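You operate a simulated robot arm through the tools that you are given. There is no shell and no other tool. Be economical: measure what you need, move in short steps, check, and stop when the job is done.

Carry out the task below with a simulated robot arm. There is one attempt and no reset: what you move stays moved.

TASK
Polish the middle of panel 1 with the pink pad.
Fine: polish from the silver tin, lid on the table meanwhile; pad back, tin closed.

It is judged by the outcome, as a careful person would: the job done as asked, and still so three seconds after it is handed in. It fails if anything else is knocked over, pushed out of place, dropped, spilled or broken.

THE ROBOT
A 7-joint arm with a two-finger parallel gripper, fixed in place. Base frame: the origin is at the foot of the arm, x ahead of it, y to its left, z up; the work surface is at about z = 86. Lengths are in cm, angles in rad, forces in N, time in s.
With the tool pointing down near the work surface it reaches from about 30 to 70 cm from the base axis. Its first joint turns from -1.152 to 1.152 rad. Payload 1.57 kg.
Tool frame: the origin (TCP) lies between the finger pads and is the grasp point; the fingertips stand 3 cm ahead of it; z points along the fingers, y is the line along which they close. The gripper opens to 11 cm. The fingers are 2.4 cm wide and 1.2 cm thick; the gripper's body (4.8 by 11.2 cm) begins 7.8 cm behind the TCP.
Orientation is told as [roll, pitch, yaw] about the base's x, y, z axes, in that order, counted from this pose: with the fingers straight down and closing along the base's y, the tool's x points along the base's -x, its y along +y and its z along -z.

THE INTERFACE
- The arm moves only by the tool step_arm. Its argument "steps" is a list of rows, each a list of 7 numbers: the gripper command, from -1 (shut) to 1 (fully open), values between in proportion, then the shift along the tool's x, y, z in cm, then the turn, a rotation vector about the tool's x, y, z in rad. In form: [[gripper, tx, ty, tz, wx, wy, wz], ...]. A call has 1 to 8 rows; each row shifts and turns the commanded pose from where the row before left it, along the tool's axes as they then stand. A row lasts 0.2 s, in which the tool goes at most 5 cm and 0.15 rad; a call with a longer step from one row to the next is refused whole, and so is a gripper value outside its range. A pose out of reach is approached as far as the arm can. The call stops where the force on the tool passes 70 N (or 10 N more than at its start, if that is more) or the arm is blocked; 0.2 s more then pass. The fingers move at their own pace (about 10.8 cm/s each) and stop on an object; they squeeze with about 37 N. The grip force told is the motor's: it shows also when the fingers shut on nothing. Time passes only in rows, and 0.2 s behind the last, so rows that do not move let the fingers close. It gives the time, the measured TCP pose, the force on the tool (base axes), the opening and the grip force at its end, in the units of the frame above (readings bear some noise).
- Cameras (640 x 400 px; columns grow to the right, rows downward): "scene" is fixed at [18.66, -39.19, 140.41]; the picture's right is [0.65, -0.76, 0.00], its down [-0.38, -0.33, -0.86] and it looks along [0.66, 0.56, -0.50] (base axes); focal length 309 px, centre (320, 200). "wrist" rides on the gripper at [-3.6, 0, -8] in the tool frame; the picture's right is [0.00, -1.00, 0.00], its down [0.97, 0.00, -0.24] and it looks along [0.24, 0.00, 0.97] (tool axes); focal length 218 px, centre (320, 200).
- get_image(camera): a new picture of that camera. No time passes.
- pixel_to_xyz(camera, pixels): for up to 12 pixels [column, row] of the newest picture of that camera ("zoom" is the newest enlarged one), the place [x, y, z] in the base frame of the surface seen there, good to about 0.2 cm, but the place of the scene camera against the robot may be out by one fixed shift of up to 1.8 cm in any direction. No time passes.
- close_up(camera, box): a new picture of the part [left, top, right, bottom] of that camera's present view, enlarged. No time passes.
- sign_off(): hands the job in; it is judged then, once.

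Work in short steps. Measure before you move; look again where a grasp or a placing could have gone wrong, and mend it. You have 80 turns and 38 pictures in all, the two below and enlarged ones among them. Open the gripper and draw the arm clear of the work before you hand the job in, unless the task says otherwise; then end with one line.

The tools are called after "Emit:" by a JSON object that holds its "method" and its "body". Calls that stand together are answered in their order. step_arm: Moves the arm, as the interface text tells. Its arguments: {"type":"object","properties":{"steps":{"type":"array"}},"required":["steps"]} The other tools are called the same way: get_image (camera) takes a picture; pixel_to_xyz (camera, pixels) gives the place of the surface under pixels of a picture; close_up (camera, box) takes an enlarged picture of a part of a camera's view; sign_off () hands the job in.

At the start:

```text
t: 0.0
eef_pos: [39.8, -5.6, 121.35]
tcp_rot: [-0.002, 0.001, -0.001]
contact_force: [-0.7, 0.5, 0.1]
finger_gap: 11.0
grasp_force: 0.1
```

scene: 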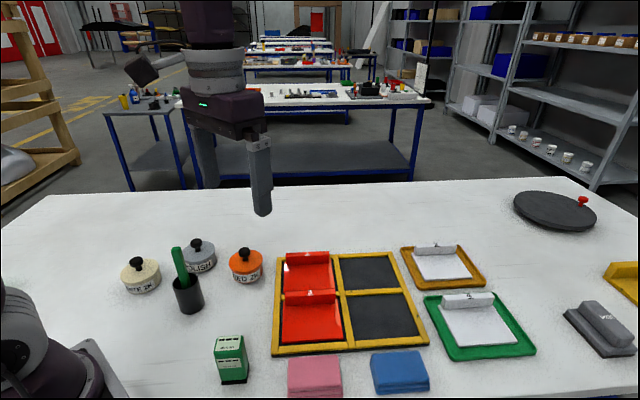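
wrist: 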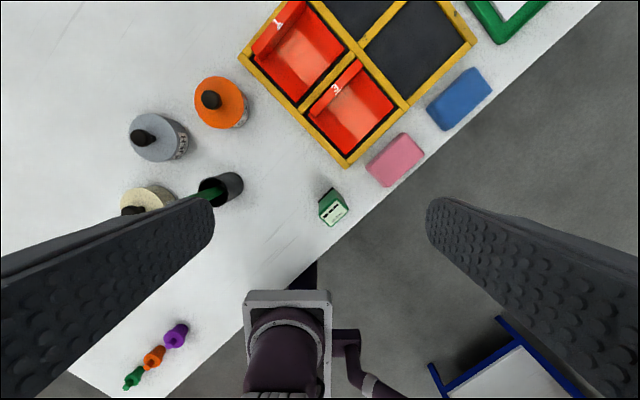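

I begin by looking closer at the tins, panels and pads.

Emit:
{"method": "close_up", "body": {"camera": "scene", "box": [110, 220, 350, 370]}}

Emit:
{"method": "close_up", "body": {"camera": "scene", "box": [260, 230, 560, 400]}}

Emit:
{"method": "close_up", "body": {"camera": "wrist", "box": [110, 0, 510, 250]}}

```text
2.67 times, centred on (230, 295) of scene
```

zoom: 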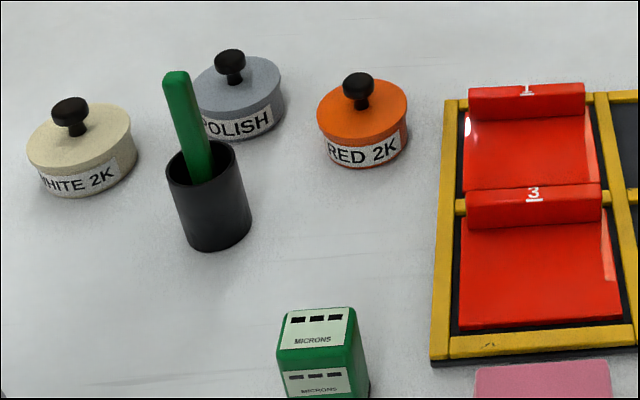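

```text
2.13 times, centred on (410, 315) of scene
```

zoom: 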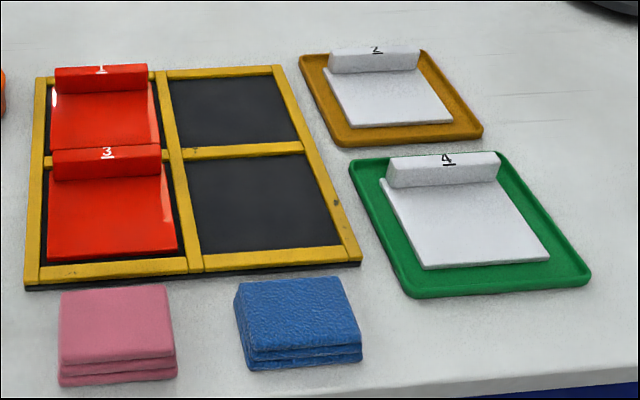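

```text
1.60 times, centred on (310, 125) of wrist
```

zoom: 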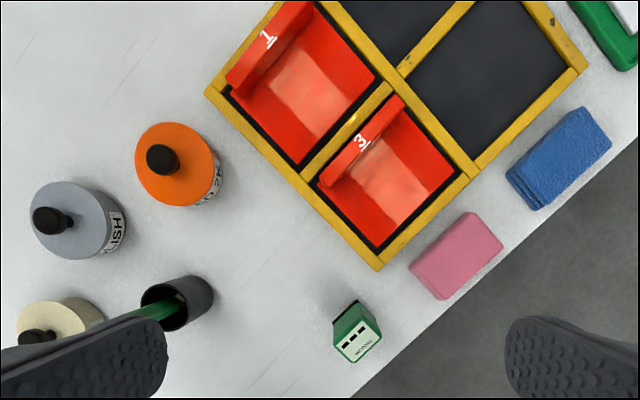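

Silver POLISH tin is at zoom (75,220), pink pad at (456,255), panel 1 at (310,85). I measure them in the wrist zoom, which has no fixed shift.

Emit:
{"method": "pixel_to_xyz", "body": {"camera": "zoom", "pixels": [[45, 221], [62, 188], [105, 215], [80, 247], [470, 214], [500, 244], [443, 297], [412, 267], [456, 255], [375, 75], [300, 162], [310, 85]]}}

Emit:
{"method": "pixel_to_xyz", "body": {"camera": "scene", "pixels": [[196, 243], [198, 254], [197, 265], [215, 258], [184, 257], [315, 370], [290, 362], [335, 360], [308, 278], [305, 258], [310, 300], [178, 250]]}}

Emit:
{"method": "pixel_to_xyz", "body": {"camera": "wrist", "pixels": [[210, 99], [222, 100], [146, 205], [220, 187], [333, 205], [350, 75], [275, 35], [300, 15], [300, 60], [345, 165], [395, 185], [180, 150]]}}

```text
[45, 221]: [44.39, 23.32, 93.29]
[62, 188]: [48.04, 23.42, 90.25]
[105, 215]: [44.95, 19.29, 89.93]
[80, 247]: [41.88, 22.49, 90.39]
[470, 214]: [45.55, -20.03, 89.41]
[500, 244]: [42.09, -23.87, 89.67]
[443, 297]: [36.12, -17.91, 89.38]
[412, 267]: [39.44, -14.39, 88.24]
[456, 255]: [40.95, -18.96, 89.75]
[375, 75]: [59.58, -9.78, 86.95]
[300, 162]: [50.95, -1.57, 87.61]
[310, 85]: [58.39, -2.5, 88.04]
```

```text
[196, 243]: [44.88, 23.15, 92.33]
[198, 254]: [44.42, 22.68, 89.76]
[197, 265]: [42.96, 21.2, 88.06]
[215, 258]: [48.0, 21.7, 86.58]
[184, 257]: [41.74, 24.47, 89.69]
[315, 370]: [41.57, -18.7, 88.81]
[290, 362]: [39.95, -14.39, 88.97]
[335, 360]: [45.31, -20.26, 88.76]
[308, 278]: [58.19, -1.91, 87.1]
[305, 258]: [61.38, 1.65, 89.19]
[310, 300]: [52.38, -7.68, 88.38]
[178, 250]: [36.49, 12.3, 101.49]
```

```text
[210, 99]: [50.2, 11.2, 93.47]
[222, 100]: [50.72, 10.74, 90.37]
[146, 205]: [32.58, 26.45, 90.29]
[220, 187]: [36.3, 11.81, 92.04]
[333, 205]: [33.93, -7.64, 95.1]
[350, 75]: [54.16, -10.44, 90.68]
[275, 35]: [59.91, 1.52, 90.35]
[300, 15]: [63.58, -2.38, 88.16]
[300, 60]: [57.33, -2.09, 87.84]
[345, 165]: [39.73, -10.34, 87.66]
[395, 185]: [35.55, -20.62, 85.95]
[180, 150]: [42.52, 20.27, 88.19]
```

Knob of the silver tin is at about (44.4, 23.3), top z≈93.3; pad about 8.5x5.1 cm centred (40.8,-19). I go above the tin for a closer look.

Emit:
{"method": "step_arm", "body": {"steps": [[0.2, -0.57, 3.6, 1.4, 0, 0, 0], [0.2, -0.57, 3.6, 1.4, 0, 0, 0], [0.2, -0.57, 3.6, 1.4, 0, 0, 0], [0.2, -0.57, 3.6, 1.4, 0, 0, 0], [0.2, -0.57, 3.6, 1.4, 0, 0, 0], [0.2, -0.57, 3.6, 1.4, 0, 0, 0], [0.2, -0.57, 3.6, 1.4, 0, 0, 0], [0.2, -0.57, 3.6, 1.4, 0, 0, 0]]}}

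Emit:
{"method": "get_image", "body": {"camera": "wrist"}}

```text
t: 1.8
eef_pos: [44.35, 23.43, 110.02]
tcp_rot: [-0.002, 0.0, 0.0]
contact_force: [0.1, 0.9, -1.1]
finger_gap: 6.62
grasp_force: 0.0
```

```text
32 pictures are left
```

wrist: 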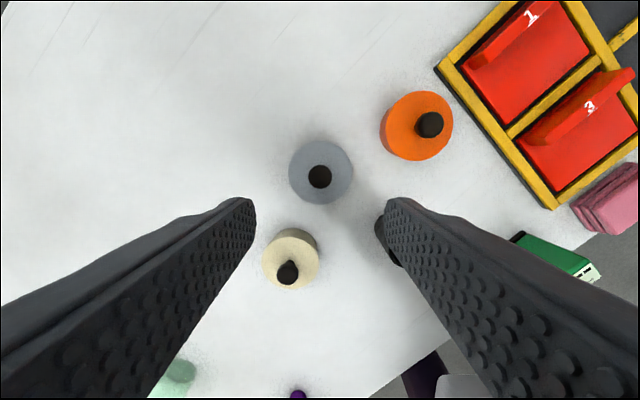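

Emit:
{"method": "pixel_to_xyz", "body": {"camera": "wrist", "pixels": [[320, 176], [310, 176], [330, 176], [320, 166], [320, 186], [291, 172], [351, 172], [321, 143], [320, 200], [288, 272], [385, 235], [300, 240]]}}

```text
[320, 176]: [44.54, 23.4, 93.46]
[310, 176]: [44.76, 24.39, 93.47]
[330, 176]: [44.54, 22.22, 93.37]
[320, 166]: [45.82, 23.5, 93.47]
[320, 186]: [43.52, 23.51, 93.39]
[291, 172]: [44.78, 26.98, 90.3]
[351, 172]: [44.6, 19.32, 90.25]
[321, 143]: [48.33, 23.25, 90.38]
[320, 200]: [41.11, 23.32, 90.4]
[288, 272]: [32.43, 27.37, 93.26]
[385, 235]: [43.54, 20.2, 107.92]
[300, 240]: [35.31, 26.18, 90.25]
```

Knob centre is (44.65, 23.4), top 93.45, lid face 90.35. I descend so the fingertips stop just over the lid.

Emit:
{"method": "step_arm", "body": {"steps": [[-0.2, -0.27, 0, 4.5, 0, 0, 0], [-0.2, 0, 0, 4.5, 0, 0, 0], [-0.2, 0, 0, 4, 0, 0, 0], [-0.2, 0, 0, 2, 0, 0, 0], [-0.2, 0, 0, 1.0, 0, 0, 0], [-0.2, 0, 0, 0, 0, 0, 0]]}}

```text
t: 3.2
eef_pos: [44.49, 23.18, 93.9]
tcp_rot: [0.0, 0.001, 0.0]
contact_force: [1.0, -0.5, 0.2]
finger_gap: 4.42
grasp_force: 0.0
```

Emit:
{"method": "step_arm", "body": {"steps": [[-0.2, -0.1, 0.2, 0.15, 0, 0, 0], [-1, 0, 0, 0, 0, 0, 0], [-1, 0, 0, 0, 0, 0, 0], [-1, 0, 0, 0, 0, 0, 0]]}}

```text
t: 4.2
eef_pos: [44.47, 23.48, 94.02]
tcp_rot: [-0.001, -0.001, -0.001]
contact_force: [0.3, -0.7, -0.2]
finger_gap: 2.62
grasp_force: 36.9
```

The knob is gripped (2.62 cm). I lift gently and check.

Emit:
{"method": "step_arm", "body": {"steps": [[-1, 0, 0, -1, 0, 0, 0], [-1, 0, 0, -2, 0, 0, 0], [-1, 0, 0, -3, 0, 0, 0], [-1, 0, 0, -3, 0, 0, 0], [-1, 0, 0, 0, 0, 0, 0]]}}

Emit:
{"method": "get_image", "body": {"camera": "scene"}}

```text
t: 5.4
eef_pos: [44.67, 23.5, 103.14]
tcp_rot: [-0.001, -0.001, 0.001]
contact_force: [-0.6, -0.1, -0.9]
finger_gap: 2.63
grasp_force: 36.6
```

```text
31 pictures are left
```

scene: 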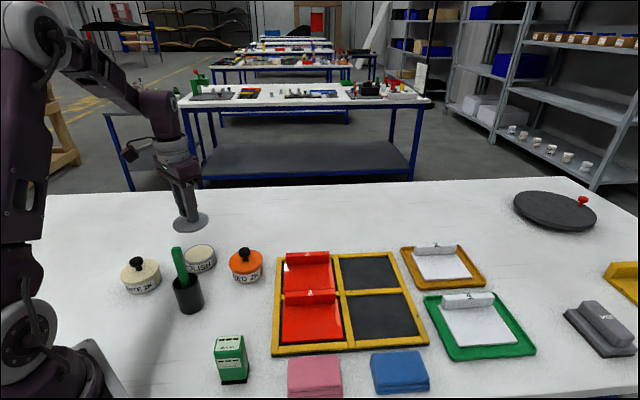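

Emit:
{"method": "step_arm", "body": {"steps": [[-1, -4, 0.1, 0, 0, 0, 0], [-1, -4, 0.1, 0, 0, 0, 0], [-1, -4, 0.1, 2, 0, 0, 0], [-1, 0, 0, 4, 0, 0, 0], [-1, 0, 0, 3, 0, 0, 0], [-1, 0, 0, 0, 0, 0, 0]]}}

Emit:
{"method": "close_up", "body": {"camera": "scene", "box": [150, 170, 310, 270]}}

```text
t: 6.8
eef_pos: [56.67, 23.9, 93.99]
tcp_rot: [0.0, 0.001, -0.001]
contact_force: [-0.1, 0.0, -1.5]
finger_gap: 2.63
grasp_force: 36.5
```

```text
4.00 times, centred on (230, 220) of scene
```

zoom: 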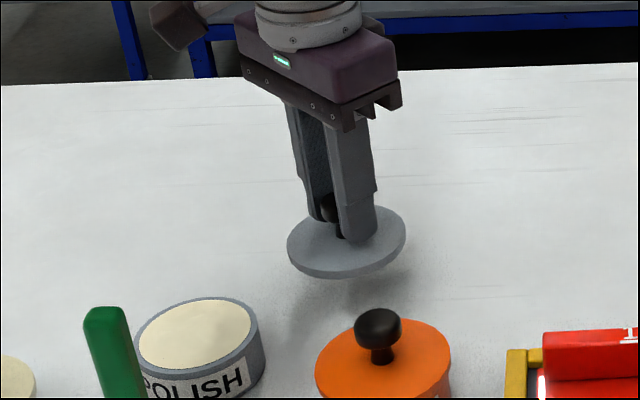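

The lid is held level; the tin's polish is near the brim. I measure the polish and lid, then lower the lid.

Emit:
{"method": "pixel_to_xyz", "body": {"camera": "zoom", "pixels": [[197, 335], [140, 345], [264, 340], [215, 300], [190, 372], [180, 350], [345, 260], [345, 273], [345, 285], [320, 245]]}}

Emit:
{"method": "step_arm", "body": {"steps": [[-1, 0, 0, 2, 0, 0, 0], [-1, 0, 0, 0.8, 0, 0, 0], [-1, 0, 0, 0.3, 0, 0, 0], [-1, 0, 0, 0, 0, 0, 0]]}}

```text
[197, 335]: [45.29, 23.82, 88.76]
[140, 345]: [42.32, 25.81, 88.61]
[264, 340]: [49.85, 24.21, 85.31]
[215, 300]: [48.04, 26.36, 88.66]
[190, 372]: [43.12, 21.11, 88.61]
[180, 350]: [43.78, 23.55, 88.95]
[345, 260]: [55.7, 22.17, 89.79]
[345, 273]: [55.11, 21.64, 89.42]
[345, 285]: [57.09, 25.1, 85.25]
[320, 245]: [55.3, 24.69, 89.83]
```

```text
t: 7.8
eef_pos: [56.61, 23.58, 90.78]
tcp_rot: [0.0, 0.0, 0.0]
contact_force: [0.5, -0.2, -1.0]
finger_gap: 2.64
grasp_force: 37.0
```

Emit:
{"method": "step_arm", "body": {"steps": [[-1, 0, 0, 0.15, 0, 0, 0], [-1, 0, 0, 0.15, 0, 0, 0], [-1, 0, 0, 0, 0, 0, 0]]}}

```text
t: 8.6
eef_pos: [56.6, 23.73, 90.59]
tcp_rot: [-0.001, -0.001, 0.001]
contact_force: [-0.9, 0.3, -1.4]
finger_gap: 2.61
grasp_force: 36.9
```

Emit:
{"method": "step_arm", "body": {"steps": [[-1, 0, 0, 0.15, 0, 0, 0], [-1, 0, 0, 0.1, 0, 0, 0], [-1, 0, 0, 0, 0, 0, 0]]}}

Emit:
{"method": "close_up", "body": {"camera": "scene", "box": [170, 190, 298, 270]}}

```text
t: 9.4
eef_pos: [56.76, 23.69, 90.54]
tcp_rot: [0.002, -0.003, 0.001]
contact_force: [-3.6, -1.9, 27.9]
finger_gap: 2.63
grasp_force: 36.7
```

```text
5.00 times, centred on (234, 230) of scene
```

zoom: 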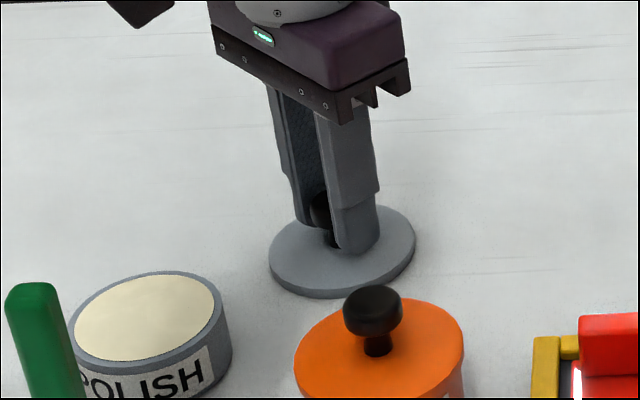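

The lid is on the table (27.9 N contact). I release it and rise.

Emit:
{"method": "step_arm", "body": {"steps": [[-1, 0, 0, -0.2, 0, 0, 0], [-0.2, 0, 0, 0, 0, 0, 0], [-0.2, 0, 0, 0, 0, 0, 0], [-0.2, 0, 0, -2, 0, 0, 0], [-0.2, 0, 0, -4.5, 0, 0, 0], [-0.2, 0, 0, -4.5, 0, 0, 0], [-0.2, 0, 0, -4.5, 0, 0, 0]]}}

Emit:
{"method": "get_image", "body": {"camera": "wrist"}}

```text
t: 11.0
eef_pos: [56.89, 23.67, 106.14]
tcp_rot: [0.0, 0.001, 0.0]
contact_force: [0.0, -0.8, 0.0]
finger_gap: 4.4
grasp_force: 0.1
```

```text
28 pictures are left
```

wrist: 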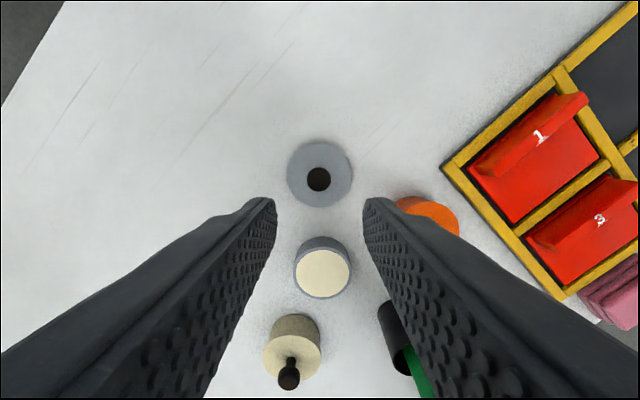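

Emit:
{"method": "pixel_to_xyz", "body": {"camera": "wrist", "pixels": [[318, 180], [321, 275], [298, 275], [347, 275], [322, 252], [469, 179], [515, 222], [599, 157], [555, 100], [535, 170], [586, 100], [560, 180]]}}

```text
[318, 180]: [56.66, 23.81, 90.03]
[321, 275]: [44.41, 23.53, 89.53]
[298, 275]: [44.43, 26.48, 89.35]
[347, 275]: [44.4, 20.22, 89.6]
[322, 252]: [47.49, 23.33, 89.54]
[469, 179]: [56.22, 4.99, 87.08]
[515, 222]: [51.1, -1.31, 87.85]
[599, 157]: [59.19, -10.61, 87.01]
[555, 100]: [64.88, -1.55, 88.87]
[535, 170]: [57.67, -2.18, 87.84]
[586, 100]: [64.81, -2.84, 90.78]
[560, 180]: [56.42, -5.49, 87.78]
```

Lid rests at (56.7, 23.8); open tin centre (44.5, 23.4), polish at 89.5. Next I move over the panels/pad to view them from above.

Emit:
{"method": "step_arm", "body": {"steps": [[0.2, 0, -1, -4.5, 0, 0, 0], [0.2, 1.0, -4.7, -1, 0, 0, 0], [0.2, 1.0, -4.7, -1, 0, 0, 0], [0.2, 1.0, -4.7, 0, 0, 0, 0], [0.2, 1.0, -4.7, 0, 0, 0, 0], [0.2, 1.0, -4.7, 0, 0, 0, 0], [0.2, 1.0, -4.7, 0, 0, 0, 0], [0.2, 1.0, -4.7, 0, 0, 0, 0]]}}

Emit:
{"method": "get_image", "body": {"camera": "wrist"}}

```text
t: 12.8
eef_pos: [49.55, -10.12, 112.48]
tcp_rot: [0.0, -0.001, 0.0]
contact_force: [0.0, 0.1, 0.8]
finger_gap: 6.58
grasp_force: 0.1
```

```text
27 pictures are left
```

wrist: 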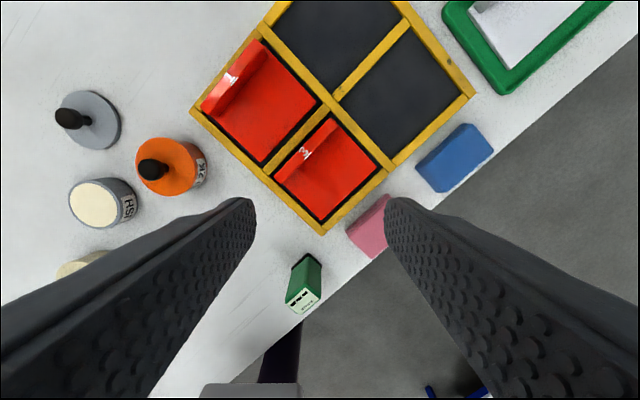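

Emit:
{"method": "close_up", "body": {"camera": "wrist", "box": [180, 20, 420, 260]}}

```text
1.67 times, centred on (300, 140) of wrist
```

zoom: 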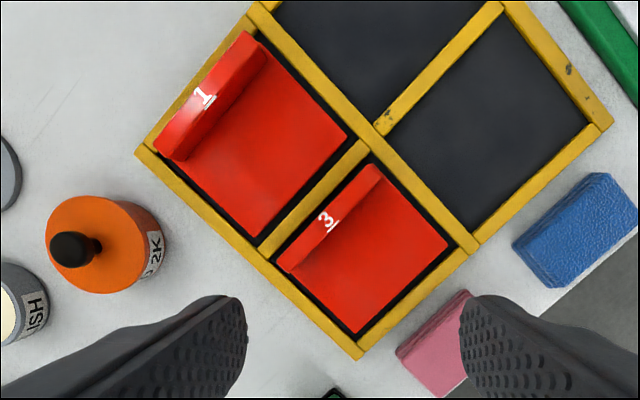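

Emit:
{"method": "pixel_to_xyz", "body": {"camera": "zoom", "pixels": [[255, 235], [343, 140], [188, 160], [268, 62], [264, 150], [245, 38], [160, 148], [310, 205], [360, 150], [375, 170], [285, 262], [205, 97]]}}

Emit:
{"method": "pixel_to_xyz", "body": {"camera": "wrist", "pixels": [[348, 232], [384, 196], [372, 256], [355, 244], [370, 225], [417, 165], [466, 125], [492, 152], [442, 190], [304, 250], [290, 300], [320, 232]]}}

```text
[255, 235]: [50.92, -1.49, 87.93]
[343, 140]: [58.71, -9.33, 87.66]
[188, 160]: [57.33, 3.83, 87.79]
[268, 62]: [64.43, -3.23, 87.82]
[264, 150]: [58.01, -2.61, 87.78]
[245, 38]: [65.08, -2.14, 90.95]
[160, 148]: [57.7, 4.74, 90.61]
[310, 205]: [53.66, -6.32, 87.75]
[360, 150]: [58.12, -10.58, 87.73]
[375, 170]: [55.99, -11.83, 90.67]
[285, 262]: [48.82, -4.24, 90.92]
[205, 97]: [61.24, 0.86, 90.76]
```

```text
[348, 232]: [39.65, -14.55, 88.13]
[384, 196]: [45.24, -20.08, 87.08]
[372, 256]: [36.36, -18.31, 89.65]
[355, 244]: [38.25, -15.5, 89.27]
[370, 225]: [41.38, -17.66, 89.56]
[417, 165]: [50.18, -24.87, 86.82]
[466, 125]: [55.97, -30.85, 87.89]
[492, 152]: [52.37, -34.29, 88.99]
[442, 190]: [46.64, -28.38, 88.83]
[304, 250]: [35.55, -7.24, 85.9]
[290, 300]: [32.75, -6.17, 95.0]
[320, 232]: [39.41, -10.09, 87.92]
```

Panel 1's flat face is centred about (57.8,-2.6), z 87.8, with 90.8-high ridges either side along (0.7,0.7), so I will grip the pad at its long ends (tool y along (-0.7,0.7)). I move over the pad and turn +0.785.

Emit:
{"method": "step_arm", "body": {"steps": [[1, 2.95, -2.97, 0, 0, 0, 0], [1, 2.95, -2.97, 0, 0, 0, 0], [1, 2.95, -2.97, 0, 0, 0, 0], [1, 0, 0, 0, 0, 0, -0.149], [1, 0, 0, 0, 0, 0, -0.149], [1, 0, 0, 0, 0, 0, -0.149], [1, 0, 0, 0, 0, 0, -0.149], [1, 0, 0, 0, 0, 0, -0.149]]}}

Emit:
{"method": "step_arm", "body": {"steps": [[1, 0, 0, 3, 0, 0, -0.04], [1, 0, 0, 3, 0, 0, 0], [1, 0, 0, 2, 0, 0, 0], [1, 0, 0, 0, 0, 0, 0]]}}

Emit:
{"method": "get_image", "body": {"camera": "wrist"}}

```text
t: 14.6
eef_pos: [40.71, -19.07, 112.4]
tcp_rot: [0.001, 0.0, 0.748]
contact_force: [0.9, 0.4, 0.3]
finger_gap: 11.01
grasp_force: 0.0
```

```text
t: 15.6
eef_pos: [40.86, -19.1, 104.36]
tcp_rot: [0.0, 0.001, 0.786]
contact_force: [-0.5, 0.5, 0.0]
finger_gap: 11.01
grasp_force: 0.1
```

```text
25 pictures are left
```

wrist: 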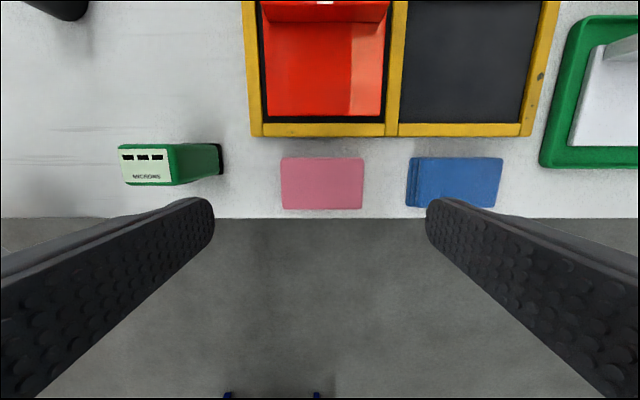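

Emit:
{"method": "pixel_to_xyz", "body": {"camera": "wrist", "pixels": [[283, 160], [360, 160], [284, 206], [361, 206], [322, 183], [322, 207], [322, 160], [408, 185], [418, 185], [220, 160], [340, 125], [330, 214]]}}

Emit:
{"method": "close_up", "body": {"camera": "scene", "box": [270, 340, 366, 400]}}

```text
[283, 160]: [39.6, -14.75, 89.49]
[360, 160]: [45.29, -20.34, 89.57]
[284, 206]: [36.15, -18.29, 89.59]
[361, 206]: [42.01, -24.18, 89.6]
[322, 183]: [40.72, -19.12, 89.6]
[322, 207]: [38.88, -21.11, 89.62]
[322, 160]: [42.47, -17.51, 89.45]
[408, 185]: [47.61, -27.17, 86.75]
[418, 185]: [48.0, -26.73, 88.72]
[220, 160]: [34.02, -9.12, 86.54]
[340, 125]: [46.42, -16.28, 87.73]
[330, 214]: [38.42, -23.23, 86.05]
```

```text
6.67 times, centred on (318, 370) of scene
```

zoom: 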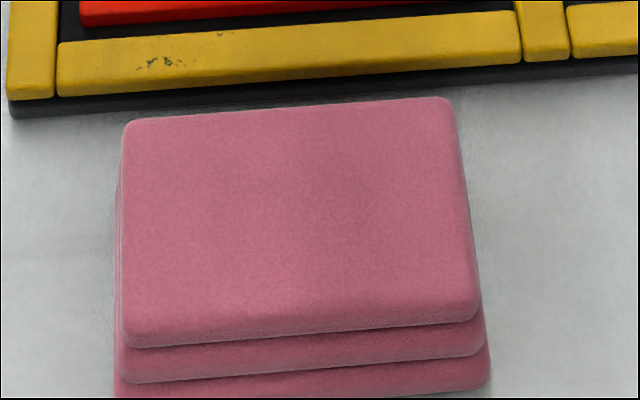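

Pad centre (40.8,-19.4), top 89.6, fingers clear of the blue pad by 3 cm. I descend to TCP z 90.3.

Emit:
{"method": "step_arm", "body": {"steps": [[1, 0.28, -0.13, 4, 0, 0, 0], [1, 0, 0, 4, 0, 0, 0], [1, 0, 0, 3, 0, 0, 0], [1, 0, 0, 2, 0, 0, 0], [1, 0, 0, 1.05, 0, 0, 0], [1, 0, 0, 0, 0, 0, 0]]}}

Emit:
{"method": "step_arm", "body": {"steps": [[-1, 0, 0, 0, 0, 0, 0], [-1, 0, 0, 0, 0, 0, 0], [-1, 0, 0, 0, 0, 0, 0], [-1, 0, 0, 0, 0, 0, 0]]}}

Emit:
{"method": "get_image", "body": {"camera": "scene"}}

```text
t: 17.0
eef_pos: [40.68, -19.21, 90.38]
tcp_rot: [0.001, 0.001, 0.784]
contact_force: [0.2, -0.3, 0.9]
finger_gap: 11.0
grasp_force: 0.1
```

```text
t: 18.0
eef_pos: [40.68, -19.29, 90.37]
tcp_rot: [0.0, 0.0, 0.785]
contact_force: [0.8, -0.9, 0.0]
finger_gap: 9.09
grasp_force: 36.9
```

```text
23 pictures are left
```

scene: 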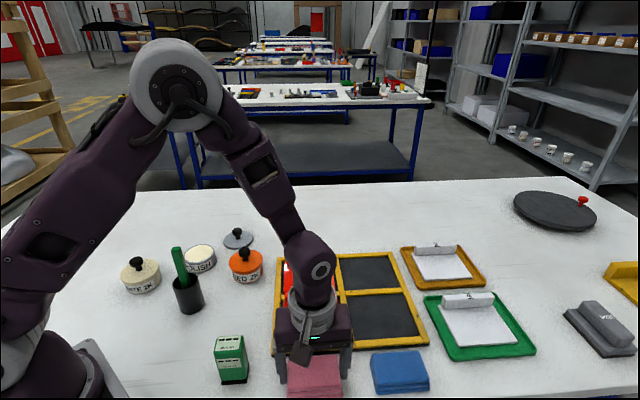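

Gripped at 9.09 cm. I lift and look at the pad from the wrist camera.

Emit:
{"method": "step_arm", "body": {"steps": [[-1, 0, 0, -1.5, 0, 0, 0], [-1, 0, 0, -4, 0, 0, 0], [-1, 0, 0, -4.5, 0, 0, 0], [-1, 0, 0, -4.5, 0, 0, 0], [-1, 0, 0, -4.2, 0, 0, 0], [-1, 0, 0, 0, 0, 0, 0]]}}

Emit:
{"method": "close_up", "body": {"camera": "scene", "box": [210, 200, 402, 320]}}

```text
t: 19.4
eef_pos: [40.67, -19.22, 109.12]
tcp_rot: [-0.002, 0.001, 0.785]
contact_force: [-0.5, 0.6, -0.7]
finger_gap: 9.08
grasp_force: 36.9
```

```text
3.33 times, centred on (306, 260) of scene
```

zoom: 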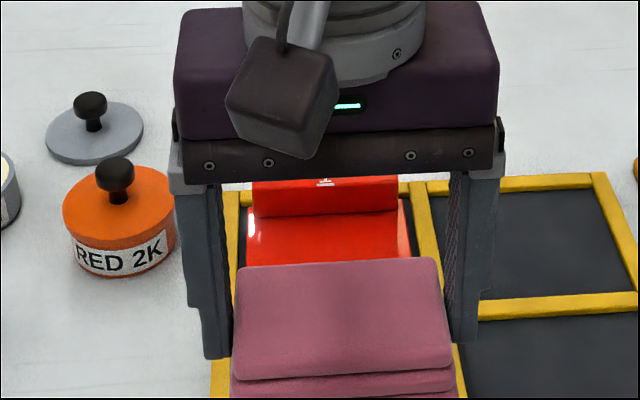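

Emit:
{"method": "step_arm", "body": {"steps": [[-1, -3.65, 3.05, 0, 0, 0, 0], [-1, -3.65, 3.05, 0, 0, 0, 0], [-1, -3.65, 3.05, 0, 0, 0, 0], [-1, -3.65, 3.05, 0, 0, 0, 0], [-1, -3.65, 3.05, 0, 0, 0, 0], [-1, -3.65, 3.05, 0, 0, 0, 0], [-1, -3.65, 3.05, 0, 0, 0, 0], [-1, -3.65, 3.05, 0, 0, 0, 0]]}}

Emit:
{"method": "step_arm", "body": {"steps": [[-1, -3.65, 3.03, 0, 0, 0, 0], [-1, 0, 0, 4, 0, 0, 0], [-1, 0, 0, 4, 0, 0, 0], [-1, 0, 0, 4, 0, 0, 0], [-1, 0, 0, 0, 0, 0, 0]]}}

Emit:
{"method": "close_up", "body": {"camera": "scene", "box": [100, 170, 292, 290]}}

```text
t: 21.2
eef_pos: [43.95, 18.73, 109.24]
tcp_rot: [0.0, 0.001, 0.786]
contact_force: [-0.7, -0.2, -0.4]
finger_gap: 9.09
grasp_force: 37.3
```

```text
t: 22.4
eef_pos: [44.33, 23.18, 97.18]
tcp_rot: [0.0, -0.001, 0.786]
contact_force: [0.0, 0.6, -0.8]
finger_gap: 9.08
grasp_force: 36.9
```

```text
3.33 times, centred on (196, 230) of scene
```

zoom: 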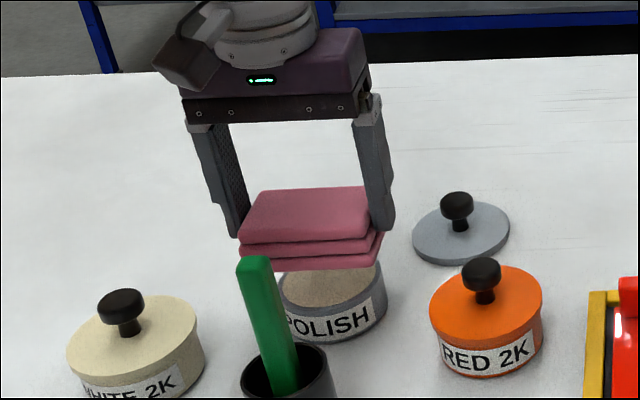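

The pad is over the tin. I lower in small steps until a light contact.

Emit:
{"method": "step_arm", "body": {"steps": [[-1, -0.2, 0.0, 1.7, 0, 0, 0], [-1, 0, 0, 0.9, 0, 0, 0], [-1, 0, 0, 0.3, 0, 0, 0], [-1, 0, 0, 0.2, 0, 0, 0], [-1, 0, 0, 0.0, 0, 0, 0]]}}

```text
t: 23.6
eef_pos: [44.58, 23.44, 94.17]
tcp_rot: [0.001, 0.001, 0.785]
contact_force: [-0.4, 0.6, -0.9]
finger_gap: 9.1
grasp_force: 37.2
```

Emit:
{"method": "step_arm", "body": {"steps": [[-1, 0, 0, 0.15, 0, 0, 0], [-1, 0, 0, 0.1, 0, 0, 0], [-1, 0, 0, 0.0, 0, 0, 0]]}}

```text
t: 24.4
eef_pos: [44.59, 23.4, 93.84]
tcp_rot: [0.0, 0.0, 0.785]
contact_force: [1.0, 0.1, -0.6]
finger_gap: 9.1
grasp_force: 37.1
```

Emit:
{"method": "step_arm", "body": {"steps": [[-1, 0, 0, 0.1, 0, 0, 0], [-1, 0, 0, 0.1, 0, 0, 0], [-1, 0, 0, 0.0, 0, 0, 0]]}}

Emit:
{"method": "close_up", "body": {"camera": "scene", "box": [150, 210, 246, 270]}}

```text
t: 25.2
eef_pos: [44.78, 23.39, 93.81]
tcp_rot: [-0.002, -0.002, 0.783]
contact_force: [-8.0, -6.6, 47.2]
finger_gap: 9.08
grasp_force: 37.0
```

```text
6.67 times, centred on (198, 240) of scene
```

zoom: 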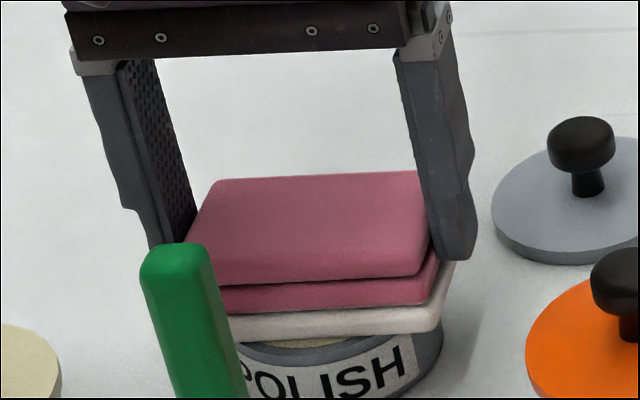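

The pad's bottom layer is now cream: it took polish. I lift straight up.

Emit:
{"method": "step_arm", "body": {"steps": [[-1, 0, 0, -0.3, 0, 0, 0], [-1, 0, 0, -2, 0, 0, 0], [-1, 0, 0, -4, 0, 0, 0], [-1, 0, 0, -4.5, 0, 0, 0], [-1, 0, 0, -4.5, 0, 0, 0], [-1, 0, 0, 0, 0, 0, 0]]}}

Emit:
{"method": "close_up", "body": {"camera": "scene", "box": [100, 150, 292, 270]}}

```text
t: 26.6
eef_pos: [44.55, 23.47, 108.87]
tcp_rot: [0.001, 0.001, 0.785]
contact_force: [1.1, 0.0, -0.5]
finger_gap: 9.08
grasp_force: 36.9
```

```text
3.33 times, centred on (196, 210) of scene
```

zoom: 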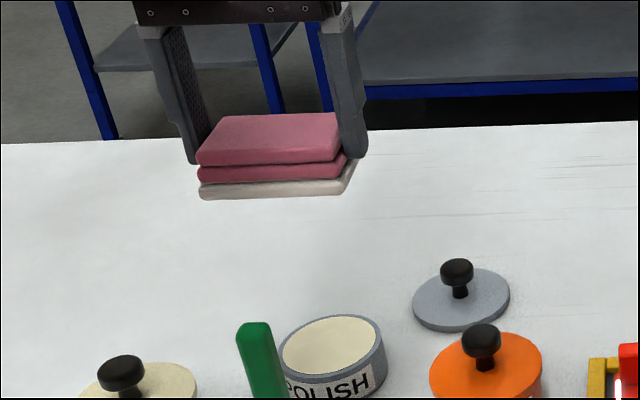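

Now I carry the loaded pad over panel 1's middle (57.8,-2.55).

Emit:
{"method": "step_arm", "body": {"steps": [[-1, 1.29, -3.96, 0, 0, 0, 0], [-1, 1.29, -3.96, 0, 0, 0, 0], [-1, 1.29, -3.96, 0, 0, 0, 0], [-1, 1.29, -3.96, 0, 0, 0, 0], [-1, 1.29, -3.96, 0, 0, 0, 0], [-1, 1.29, -3.96, 0, 0, 0, 0], [-1, 1.28, -3.99, 0, 0, 0, 0], [-1, 0, 0, 0, 0, 0, 0]]}}

Emit:
{"method": "step_arm", "body": {"steps": [[-1, 0, 0, 4, 0, 0, 0], [-1, 0, 0, 4, 0, 0, 0], [-1, 0, 0, 3, 0, 0, 0], [-1, 0, 0, 0, 0, 0, 0]]}}

Emit:
{"method": "close_up", "body": {"camera": "scene", "box": [230, 210, 390, 310]}}

Emit:
{"method": "get_image", "body": {"camera": "wrist"}}

```text
t: 28.4
eef_pos: [57.79, -2.44, 109.07]
tcp_rot: [0.0, -0.002, 0.785]
contact_force: [0.2, 0.2, -1.5]
finger_gap: 9.09
grasp_force: 36.8
```

```text
t: 29.4
eef_pos: [57.85, -2.38, 97.91]
tcp_rot: [0.0, -0.001, 0.786]
contact_force: [0.1, 0.2, -0.7]
finger_gap: 9.07
grasp_force: 36.8
```

```text
4.00 times, centred on (310, 260) of scene
```

zoom: 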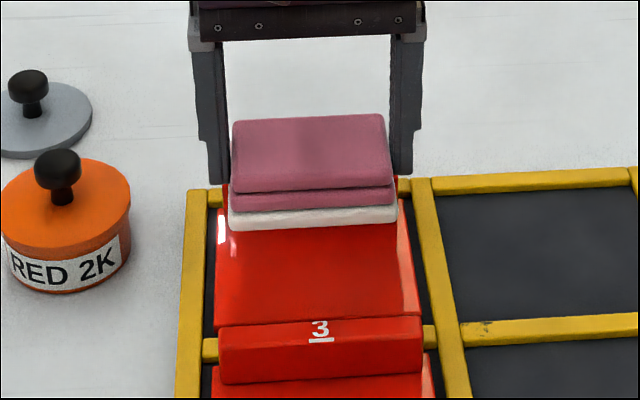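

```text
17 pictures are left
```

wrist: 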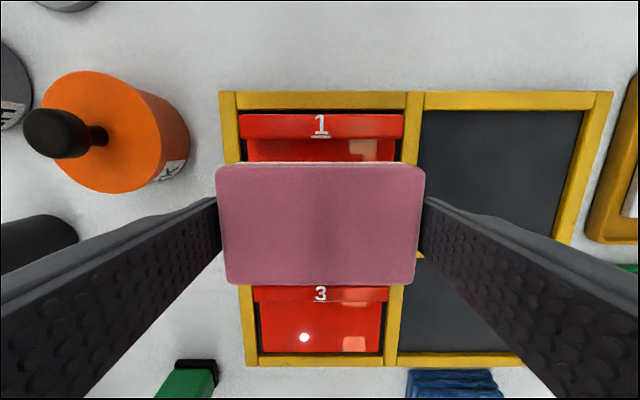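

The pad is centred between the ridges. I lower to near contact (expected TCP z≈92.2).

Emit:
{"method": "step_arm", "body": {"steps": [[-1, 0, 0, 3, 0, 0, 0], [-1, 0, 0, 1.8, 0, 0, 0], [-1, 0, 0, 0.5, 0, 0, 0], [-1, 0, 0, 0.2, 0, 0, 0], [-1, 0, 0, 0.15, 0, 0, 0], [-1, 0, 0, 0.0, 0, 0, 0]]}}

```text
t: 30.8
eef_pos: [57.84, -2.52, 92.28]
tcp_rot: [0.001, -0.002, 0.787]
contact_force: [0.5, 0.2, -0.7]
finger_gap: 9.06
grasp_force: 37.0
```

Emit:
{"method": "step_arm", "body": {"steps": [[-1, 0, 0, 0.1, 0, 0, 0], [-1, 0, 0, 0.08, 0, 0, 0], [-1, 0, 0, 0.0, 0, 0, 0]]}}

```text
t: 31.6
eef_pos: [57.9, -2.53, 92.06]
tcp_rot: [0.0, -0.002, 0.786]
contact_force: [-5.4, 3.0, 17.5]
finger_gap: 9.07
grasp_force: 36.5
```

Contact at 17.5 N. I ease slightly and rub with short strokes.

Emit:
{"method": "step_arm", "body": {"steps": [[-1, 0, 0.5, -0.04, 0, 0, 0], [-1, 0, 0.5, 0, 0, 0, 0], [-1, 0, -1.0, 0, 0, 0, 0], [-1, 0, -1.0, 0, 0, 0, 0], [-1, 0, 0.5, 0, 0, 0, 0], [-1, 0, 0.5, 0, 0, 0, 0], [-1, 0, 0, 0, 0, 0, 0]]}}

Emit:
{"method": "close_up", "body": {"camera": "scene", "box": [230, 220, 390, 320]}}

```text
t: 33.2
eef_pos: [57.93, -2.78, 92.21]
tcp_rot: [-0.001, 0.0, 0.783]
contact_force: [5.2, -9.2, 22.6]
finger_gap: 9.07
grasp_force: 36.9
```

```text
4.00 times, centred on (310, 270) of scene
```

zoom: 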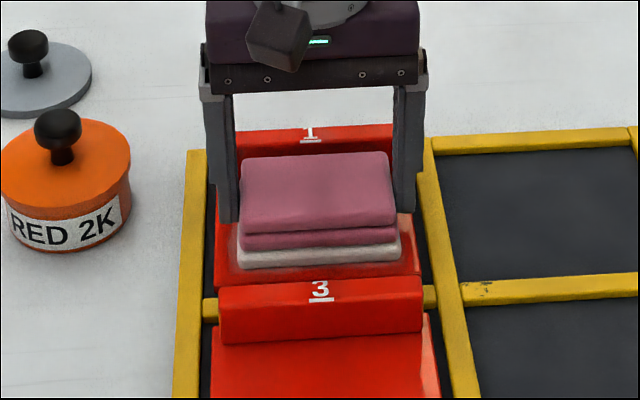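

The panel holds its place and a polish film shows. A few more strokes, including across (tool x ±0.7).

Emit:
{"method": "step_arm", "body": {"steps": [[-1, 0.6, 0.6, 0, 0, 0, 0], [-1, -0.6, 0.6, 0, 0, 0, 0], [-1, -0.6, -0.6, 0, 0, 0, 0], [-1, 0, -1.2, 0, 0, 0, 0], [-1, 0.6, -0.4, 0, 0, 0, 0], [-1, 0.6, 0.6, 0, 0, 0, 0], [-1, -0.6, 0.4, 0, 0, 0, 0], [-1, 0, 0, 0, 0, 0, 0]]}}

Emit:
{"method": "step_arm", "body": {"steps": [[-1, 0.5, 0.8, 0, 0, 0, 0], [-1, 0, -1.6, 0, 0, 0, 0], [-1, -1.0, 0, 0, 0, 0, 0], [-1, 0, 1.6, 0, 0, 0, 0], [-1, 0.5, -0.8, 0, 0, 0, 0], [-1, 0, 0, 0, 0, 0, 0]]}}

Emit:
{"method": "step_arm", "body": {"steps": [[-1, 0, 0, -0.3, 0, 0, 0], [-1, 0, 0, -2, 0, 0, 0], [-1, 0, 0, -4.5, 0, 0, 0], [-1, 0, 0, -4.5, 0, 0, 0], [-1, 0, 0, -4.5, 0, 0, 0], [-1, 0, 0, 0, 0, 0, 0]]}}

Emit:
{"method": "get_image", "body": {"camera": "scene"}}

Emit:
{"method": "close_up", "body": {"camera": "scene", "box": [230, 220, 390, 320]}}

```text
t: 35.0
eef_pos: [57.95, -2.53, 92.03]
tcp_rot: [0.001, 0.001, 0.785]
contact_force: [-1.4, -3.3, 7.3]
finger_gap: 9.09
grasp_force: 37.2
```

```text
t: 36.4
eef_pos: [57.89, -2.66, 92.12]
tcp_rot: [-0.001, -0.001, 0.786]
contact_force: [-0.4, 4.1, 6.5]
finger_gap: 9.1
grasp_force: 37.2
```

```text
t: 37.8
eef_pos: [57.71, -2.67, 108.02]
tcp_rot: [0.001, 0.001, 0.785]
contact_force: [0.2, -0.5, 0.3]
finger_gap: 9.1
grasp_force: 37.0
```

```text
15 pictures are left
```

scene: 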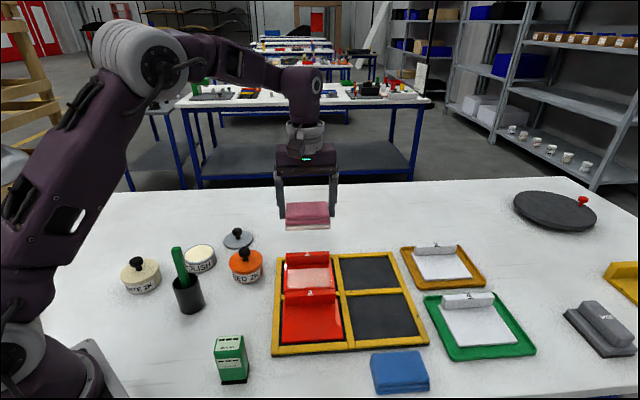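

```text
4.00 times, centred on (310, 270) of scene
```

zoom: 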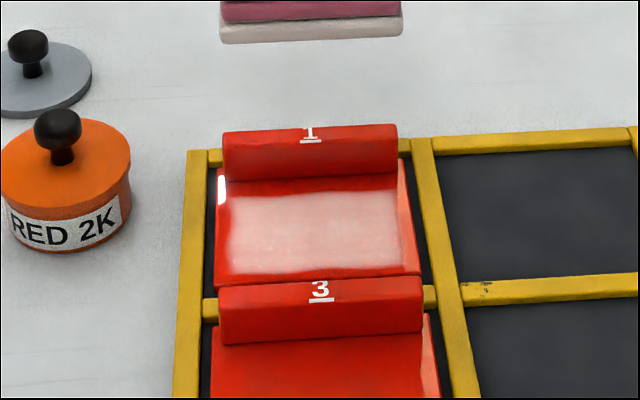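

Panel 1 has an even film in the middle and all is in place. Back to the pad's spot (40.68,-19.29).

Emit:
{"method": "step_arm", "body": {"steps": [[-1, 3.96, 0.05, 0, 0, 0, 0], [-1, 3.96, 0.05, 0, 0, 0, 0], [-1, 3.96, 0.05, 0, 0, 0, 0], [-1, 3.96, 0.05, 0, 0, 0, 0], [-1, 3.96, 0.05, 0, 0, 0, 0], [-1, 3.96, 0.05, 0, 0, 0, 0], [-1, 0, 0, 0, 0, 0, 0]]}}

Emit:
{"method": "step_arm", "body": {"steps": [[-1, 0, 0, 4.5, 0, 0, 0], [-1, 0, 0, 4.5, 0, 0, 0], [-1, 0, 0, 4.5, 0, 0, 0], [-1, 0, 0, 3, 0, 0, 0], [-1, 0, 0, 0.5, 0, 0, 0], [-1, 0, 0, 0, 0, 0, 0]]}}

```text
t: 39.4
eef_pos: [40.97, -19.11, 108.08]
tcp_rot: [0.0, -0.001, 0.785]
contact_force: [0.0, 0.4, -1.1]
finger_gap: 9.09
grasp_force: 37.0
```

```text
t: 40.8
eef_pos: [40.74, -19.22, 91.11]
tcp_rot: [0.001, 0.0, 0.786]
contact_force: [-0.2, 0.6, -0.9]
finger_gap: 9.11
grasp_force: 37.0
```

Emit:
{"method": "step_arm", "body": {"steps": [[-1, 0, 0, 0.35, 0, 0, 0], [-1, 0, 0, 0.2, 0, 0, 0], [-1, 0, 0, 0.1, 0, 0, 0], [-1, 0, 0, 0, 0, 0, 0]]}}

```text
t: 41.8
eef_pos: [40.82, -19.25, 90.34]
tcp_rot: [-0.002, 0.0, 0.786]
contact_force: [-0.3, 5.0, 27.3]
finger_gap: 9.12
grasp_force: 36.4
```

The pad is down (27 N). I release and rise.

Emit:
{"method": "step_arm", "body": {"steps": [[-1, 0, 0, -0.06, 0, 0, 0], [1, 0, 0, 0, 0, 0, 0], [1, 0, 0, 0, 0, 0, 0], [1, 0, 0, -1.5, 0, 0, 0], [1, 0, 0, -4.5, 0, 0, 0], [1, 0, 0, -4.5, 0, 0, 0], [1, 0, 0, -4.5, 0, 0, 0], [1, 0, 0, -4, 0, 0, 0]]}}

Emit:
{"method": "get_image", "body": {"camera": "wrist"}}

```text
t: 43.6
eef_pos: [40.84, -19.21, 109.42]
tcp_rot: [0.0, -0.001, 0.784]
contact_force: [-1.2, 1.1, -0.2]
finger_gap: 11.0
grasp_force: 0.1
```

```text
13 pictures are left
```

wrist: 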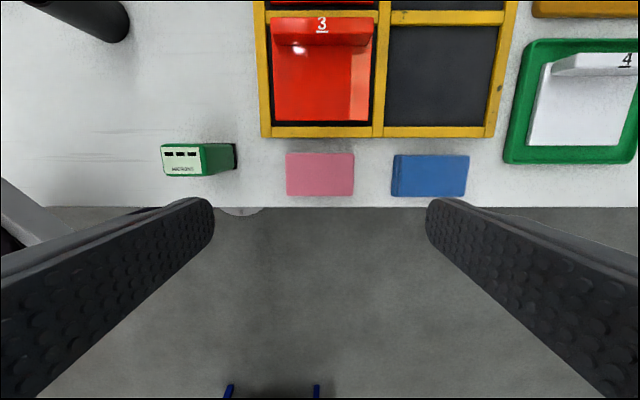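

The pad is back. Now to the lid at (56.7,23.75).

Emit:
{"method": "step_arm", "body": {"steps": [[0, -4.16, 1.92, 0, 0, 0, 0], [0, -4.16, 1.92, 0, 0, 0, 0], [0, -4.16, 1.92, 0, 0, 0, 0], [0, -4.16, 1.92, 0, 0, 0, 0], [0, -4.16, 1.92, 0, 0, 0, 0], [0, -4.16, 1.92, 0, 0, 0, 0], [0, -4.16, 1.92, 0, 0, 0, 0], [-0.2, -4.16, 1.92, 0, 0, 0, 0]]}}

Emit:
{"method": "step_arm", "body": {"steps": [[-0.2, -4.16, 1.92, 0, 0, 0, 0], [-0.2, -4.16, 1.92, 0, 0, 0, 0], [-0.2, 0, 0, 4, 0, 0, 0], [-0.2, 0, 0, 4, 0, 0, 0], [-0.2, 0, 0, 0, 0, 0, 0]]}}

Emit:
{"method": "get_image", "body": {"camera": "wrist"}}

```text
t: 45.4
eef_pos: [53.4, 15.26, 109.46]
tcp_rot: [0.0, 0.001, 0.782]
contact_force: [-0.2, 0.5, 0.0]
finger_gap: 4.4
grasp_force: 0.1
```

```text
t: 46.6
eef_pos: [56.67, 23.96, 101.2]
tcp_rot: [0.001, -0.001, 0.786]
contact_force: [-0.6, 0.1, 0.0]
finger_gap: 4.39
grasp_force: 0.0
```

```text
12 pictures are left
```

wrist: 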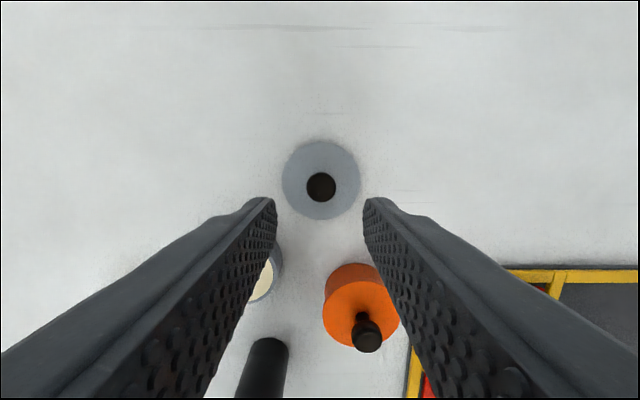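

Emit:
{"method": "pixel_to_xyz", "body": {"camera": "wrist", "pixels": [[321, 187], [309, 187], [333, 187], [321, 175], [321, 199], [284, 182], [358, 182]]}}

```text
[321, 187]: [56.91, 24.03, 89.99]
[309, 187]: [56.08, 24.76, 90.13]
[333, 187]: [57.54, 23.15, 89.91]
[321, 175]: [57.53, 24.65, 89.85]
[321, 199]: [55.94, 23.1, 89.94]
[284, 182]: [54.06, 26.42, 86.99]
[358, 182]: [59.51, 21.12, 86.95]
```

Knob centre (56.8,23.95). I lower to z 90.55 and grip.

Emit:
{"method": "step_arm", "body": {"steps": [[-0.2, -0.08, -0.08, 4.5, 0, 0, 0], [-0.2, 0, 0, 4, 0, 0, 0], [-0.2, 0, 0, 1.5, 0, 0, 0], [-0.2, 0, 0, 0.6, 0, 0, 0], [-0.2, 0, 0, 0, 0, 0, 0]]}}

Emit:
{"method": "step_arm", "body": {"steps": [[-1, 0, 0, 0, 0, 0, 0], [-1, 0, 0, 0, 0, 0, 0], [-1, 0, 0, 0, 0, 0, 0], [-1, 0, 0, -1, 0, 0, 0], [-1, 0, 0, -3, 0, 0, 0], [-1, 0, 0, -3, 0, 0, 0], [-1, 0, 0, -3, 0, 0, 0], [-1, 0, 0, 0, 0, 0, 0]]}}

```text
t: 47.8
eef_pos: [56.8, 23.9, 90.64]
tcp_rot: [0.0, 0.001, 0.785]
contact_force: [-0.2, 0.4, 0.3]
finger_gap: 4.45
grasp_force: 0.0
```

```text
t: 49.6
eef_pos: [56.71, 23.81, 100.74]
tcp_rot: [0.0, 0.003, 0.784]
contact_force: [0.3, 0.2, -0.2]
finger_gap: 2.63
grasp_force: 37.2
```

Lid lifted. I check the tin hasn't shifted since dipping.

Emit:
{"method": "close_up", "body": {"camera": "scene", "box": [150, 170, 310, 270]}}

Emit:
{"method": "get_image", "body": {"camera": "wrist"}}

```text
4.00 times, centred on (230, 220) of scene
```

zoom: 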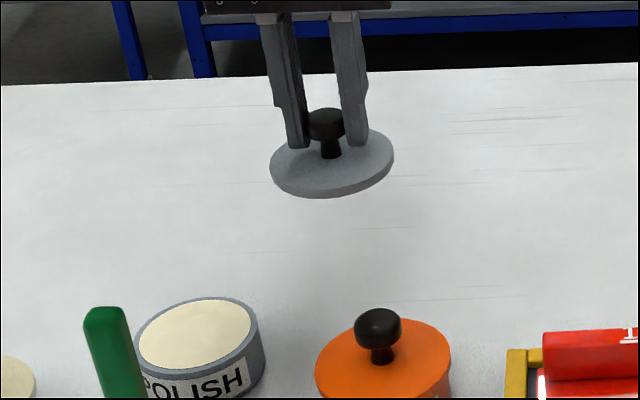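

```text
10 pictures are left
```

wrist: 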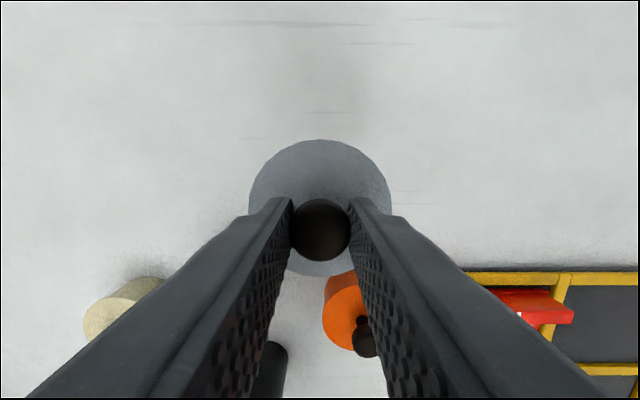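

Tin unmoved (same pixels as before). I bring the lid over (44.57,23.45) and lower.

Emit:
{"method": "step_arm", "body": {"steps": [[-1, 2.95, 2.78, 0, 0, 0, 0], [-1, 2.95, 2.78, 0, 0, 0, 0], [-1, 2.94, 2.77, 0, 0, 0, 0], [-1, 0, 0, 3, 0, 0, 0], [-1, 0, 0, 2.2, 0, 0, 0], [-1, 0, 0, 0, 0, 0, 0]]}}

Emit:
{"method": "close_up", "body": {"camera": "scene", "box": [150, 210, 246, 270]}}

```text
t: 51.0
eef_pos: [44.68, 23.54, 95.55]
tcp_rot: [0.0, -0.001, 0.788]
contact_force: [-1.1, 0.1, -0.8]
finger_gap: 2.62
grasp_force: 37.1
```

```text
6.67 times, centred on (198, 240) of scene
```

zoom: 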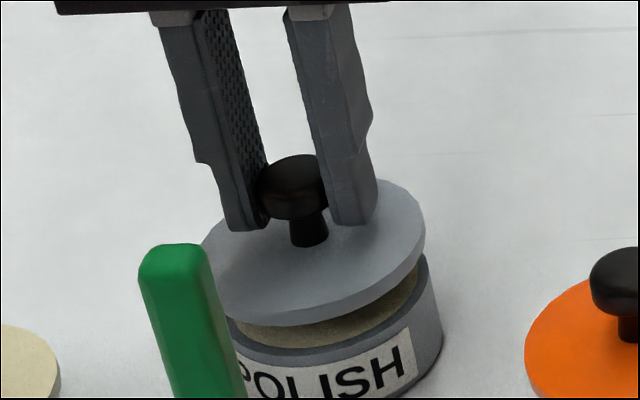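

The lid lines up with the tin's rim. I lower to contact.

Emit:
{"method": "step_arm", "body": {"steps": [[-1, 0, 0, 0.8, 0, 0, 0], [-1, 0, 0, 0.4, 0, 0, 0], [-1, 0, 0, 0.15, 0, 0, 0], [-1, 0, 0, 0.1, 0, 0, 0], [-1, 0, 0, 0, 0, 0, 0]]}}

```text
t: 52.2
eef_pos: [44.74, 23.46, 94.0]
tcp_rot: [0.001, 0.002, 0.787]
contact_force: [0.5, 0.1, 0.5]
finger_gap: 2.62
grasp_force: 37.1
```

Emit:
{"method": "step_arm", "body": {"steps": [[-1, 0.05, 0.05, 0.1, 0, 0, 0], [-1, 0, 0, 0.05, 0, 0, 0], [-1, 0, 0, 0, 0, 0, 0]]}}

```text
t: 53.0
eef_pos: [44.78, 23.51, 94.11]
tcp_rot: [-0.002, -0.003, 0.784]
contact_force: [2.1, -2.0, 32.3]
finger_gap: 2.63
grasp_force: 36.8
```

Emit:
{"method": "close_up", "body": {"camera": "scene", "box": [150, 210, 246, 270]}}

```text
6.67 times, centred on (198, 240) of scene
```

zoom: 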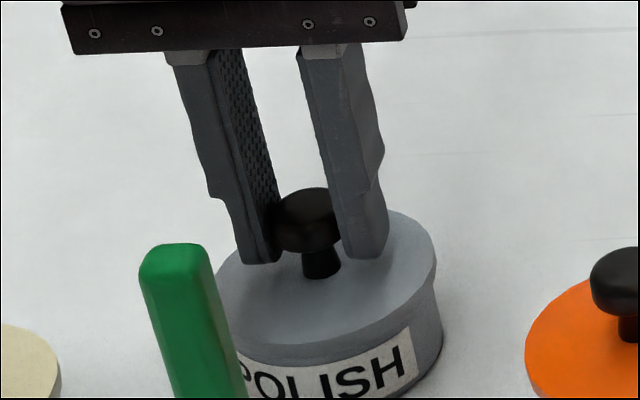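

The lid sits flush on the rim (32 N, z 94.1). I release and rise clear.

Emit:
{"method": "step_arm", "body": {"steps": [[-1, 0, 0, -0.1, 0, 0, 0], [-0.2, 0, 0, 0, 0, 0, 0], [-0.2, 0, 0, 0, 0, 0, 0], [-0.2, 0, 0, -2, 0, 0, 0], [-0.2, 0, 0, -4.5, 0, 0, 0], [-0.2, 0, 0, -4.5, 0, 0, 0], [-0.2, 0, 0, -4.5, 0, 0, 0]]}}

Emit:
{"method": "get_image", "body": {"camera": "wrist"}}

Emit:
{"method": "close_up", "body": {"camera": "scene", "box": [110, 220, 302, 340]}}

```text
t: 54.6
eef_pos: [44.73, 23.66, 109.68]
tcp_rot: [0.0, 0.0, 0.785]
contact_force: [0.0, -0.2, 0.3]
finger_gap: 4.39
grasp_force: 0.1
```

```text
7 pictures are left
```

wrist: 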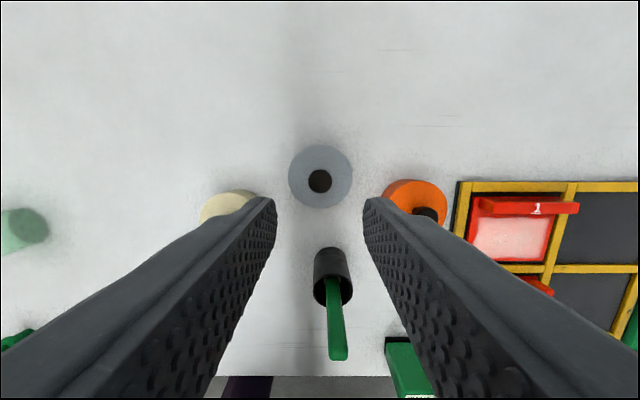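

```text
3.33 times, centred on (206, 280) of scene
```

zoom: 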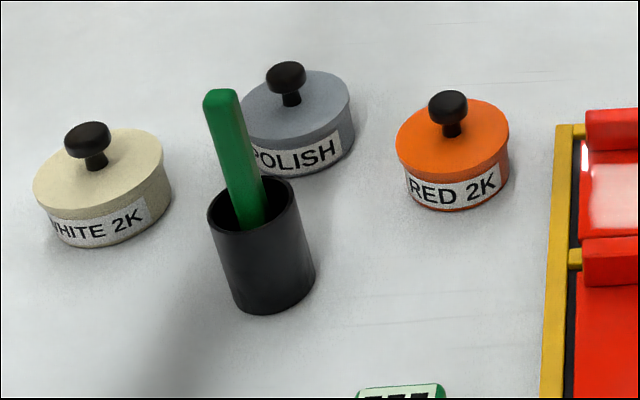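

The tin is closed. I draw the arm up, open the gripper, and take a last look at the whole scene.

Emit:
{"method": "step_arm", "body": {"steps": [[1, 0, 0, -4.5, 0, 0, 0], [1, 0, 0, -4.5, 0, 0, 0], [1, 0, 0, 0, 0, 0, 0], [1, 0, 0, 0, 0, 0, 0]]}}

Emit:
{"method": "get_image", "body": {"camera": "scene"}}

```text
t: 55.6
eef_pos: [44.56, 23.66, 118.64]
tcp_rot: [0.001, 0.0, 0.785]
contact_force: [-0.4, 0.5, -0.3]
finger_gap: 10.99
grasp_force: 0.0
```

```text
5 pictures are left
```

scene: 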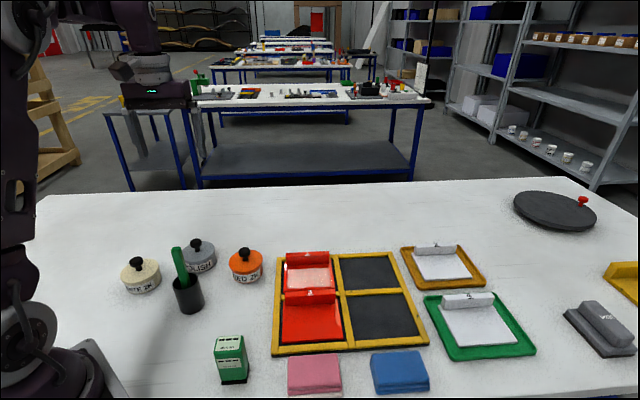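

Everything is in its place and the arm is clear, so I hand the job in.

Emit:
{"method": "sign_off", "body": {}}

```text
The job is handed in.
```

I polished the middle of panel 1 with the pink pad, using polish from the silver tin. The pad is back in its place, the tin is closed, and nothing else was disturbed.
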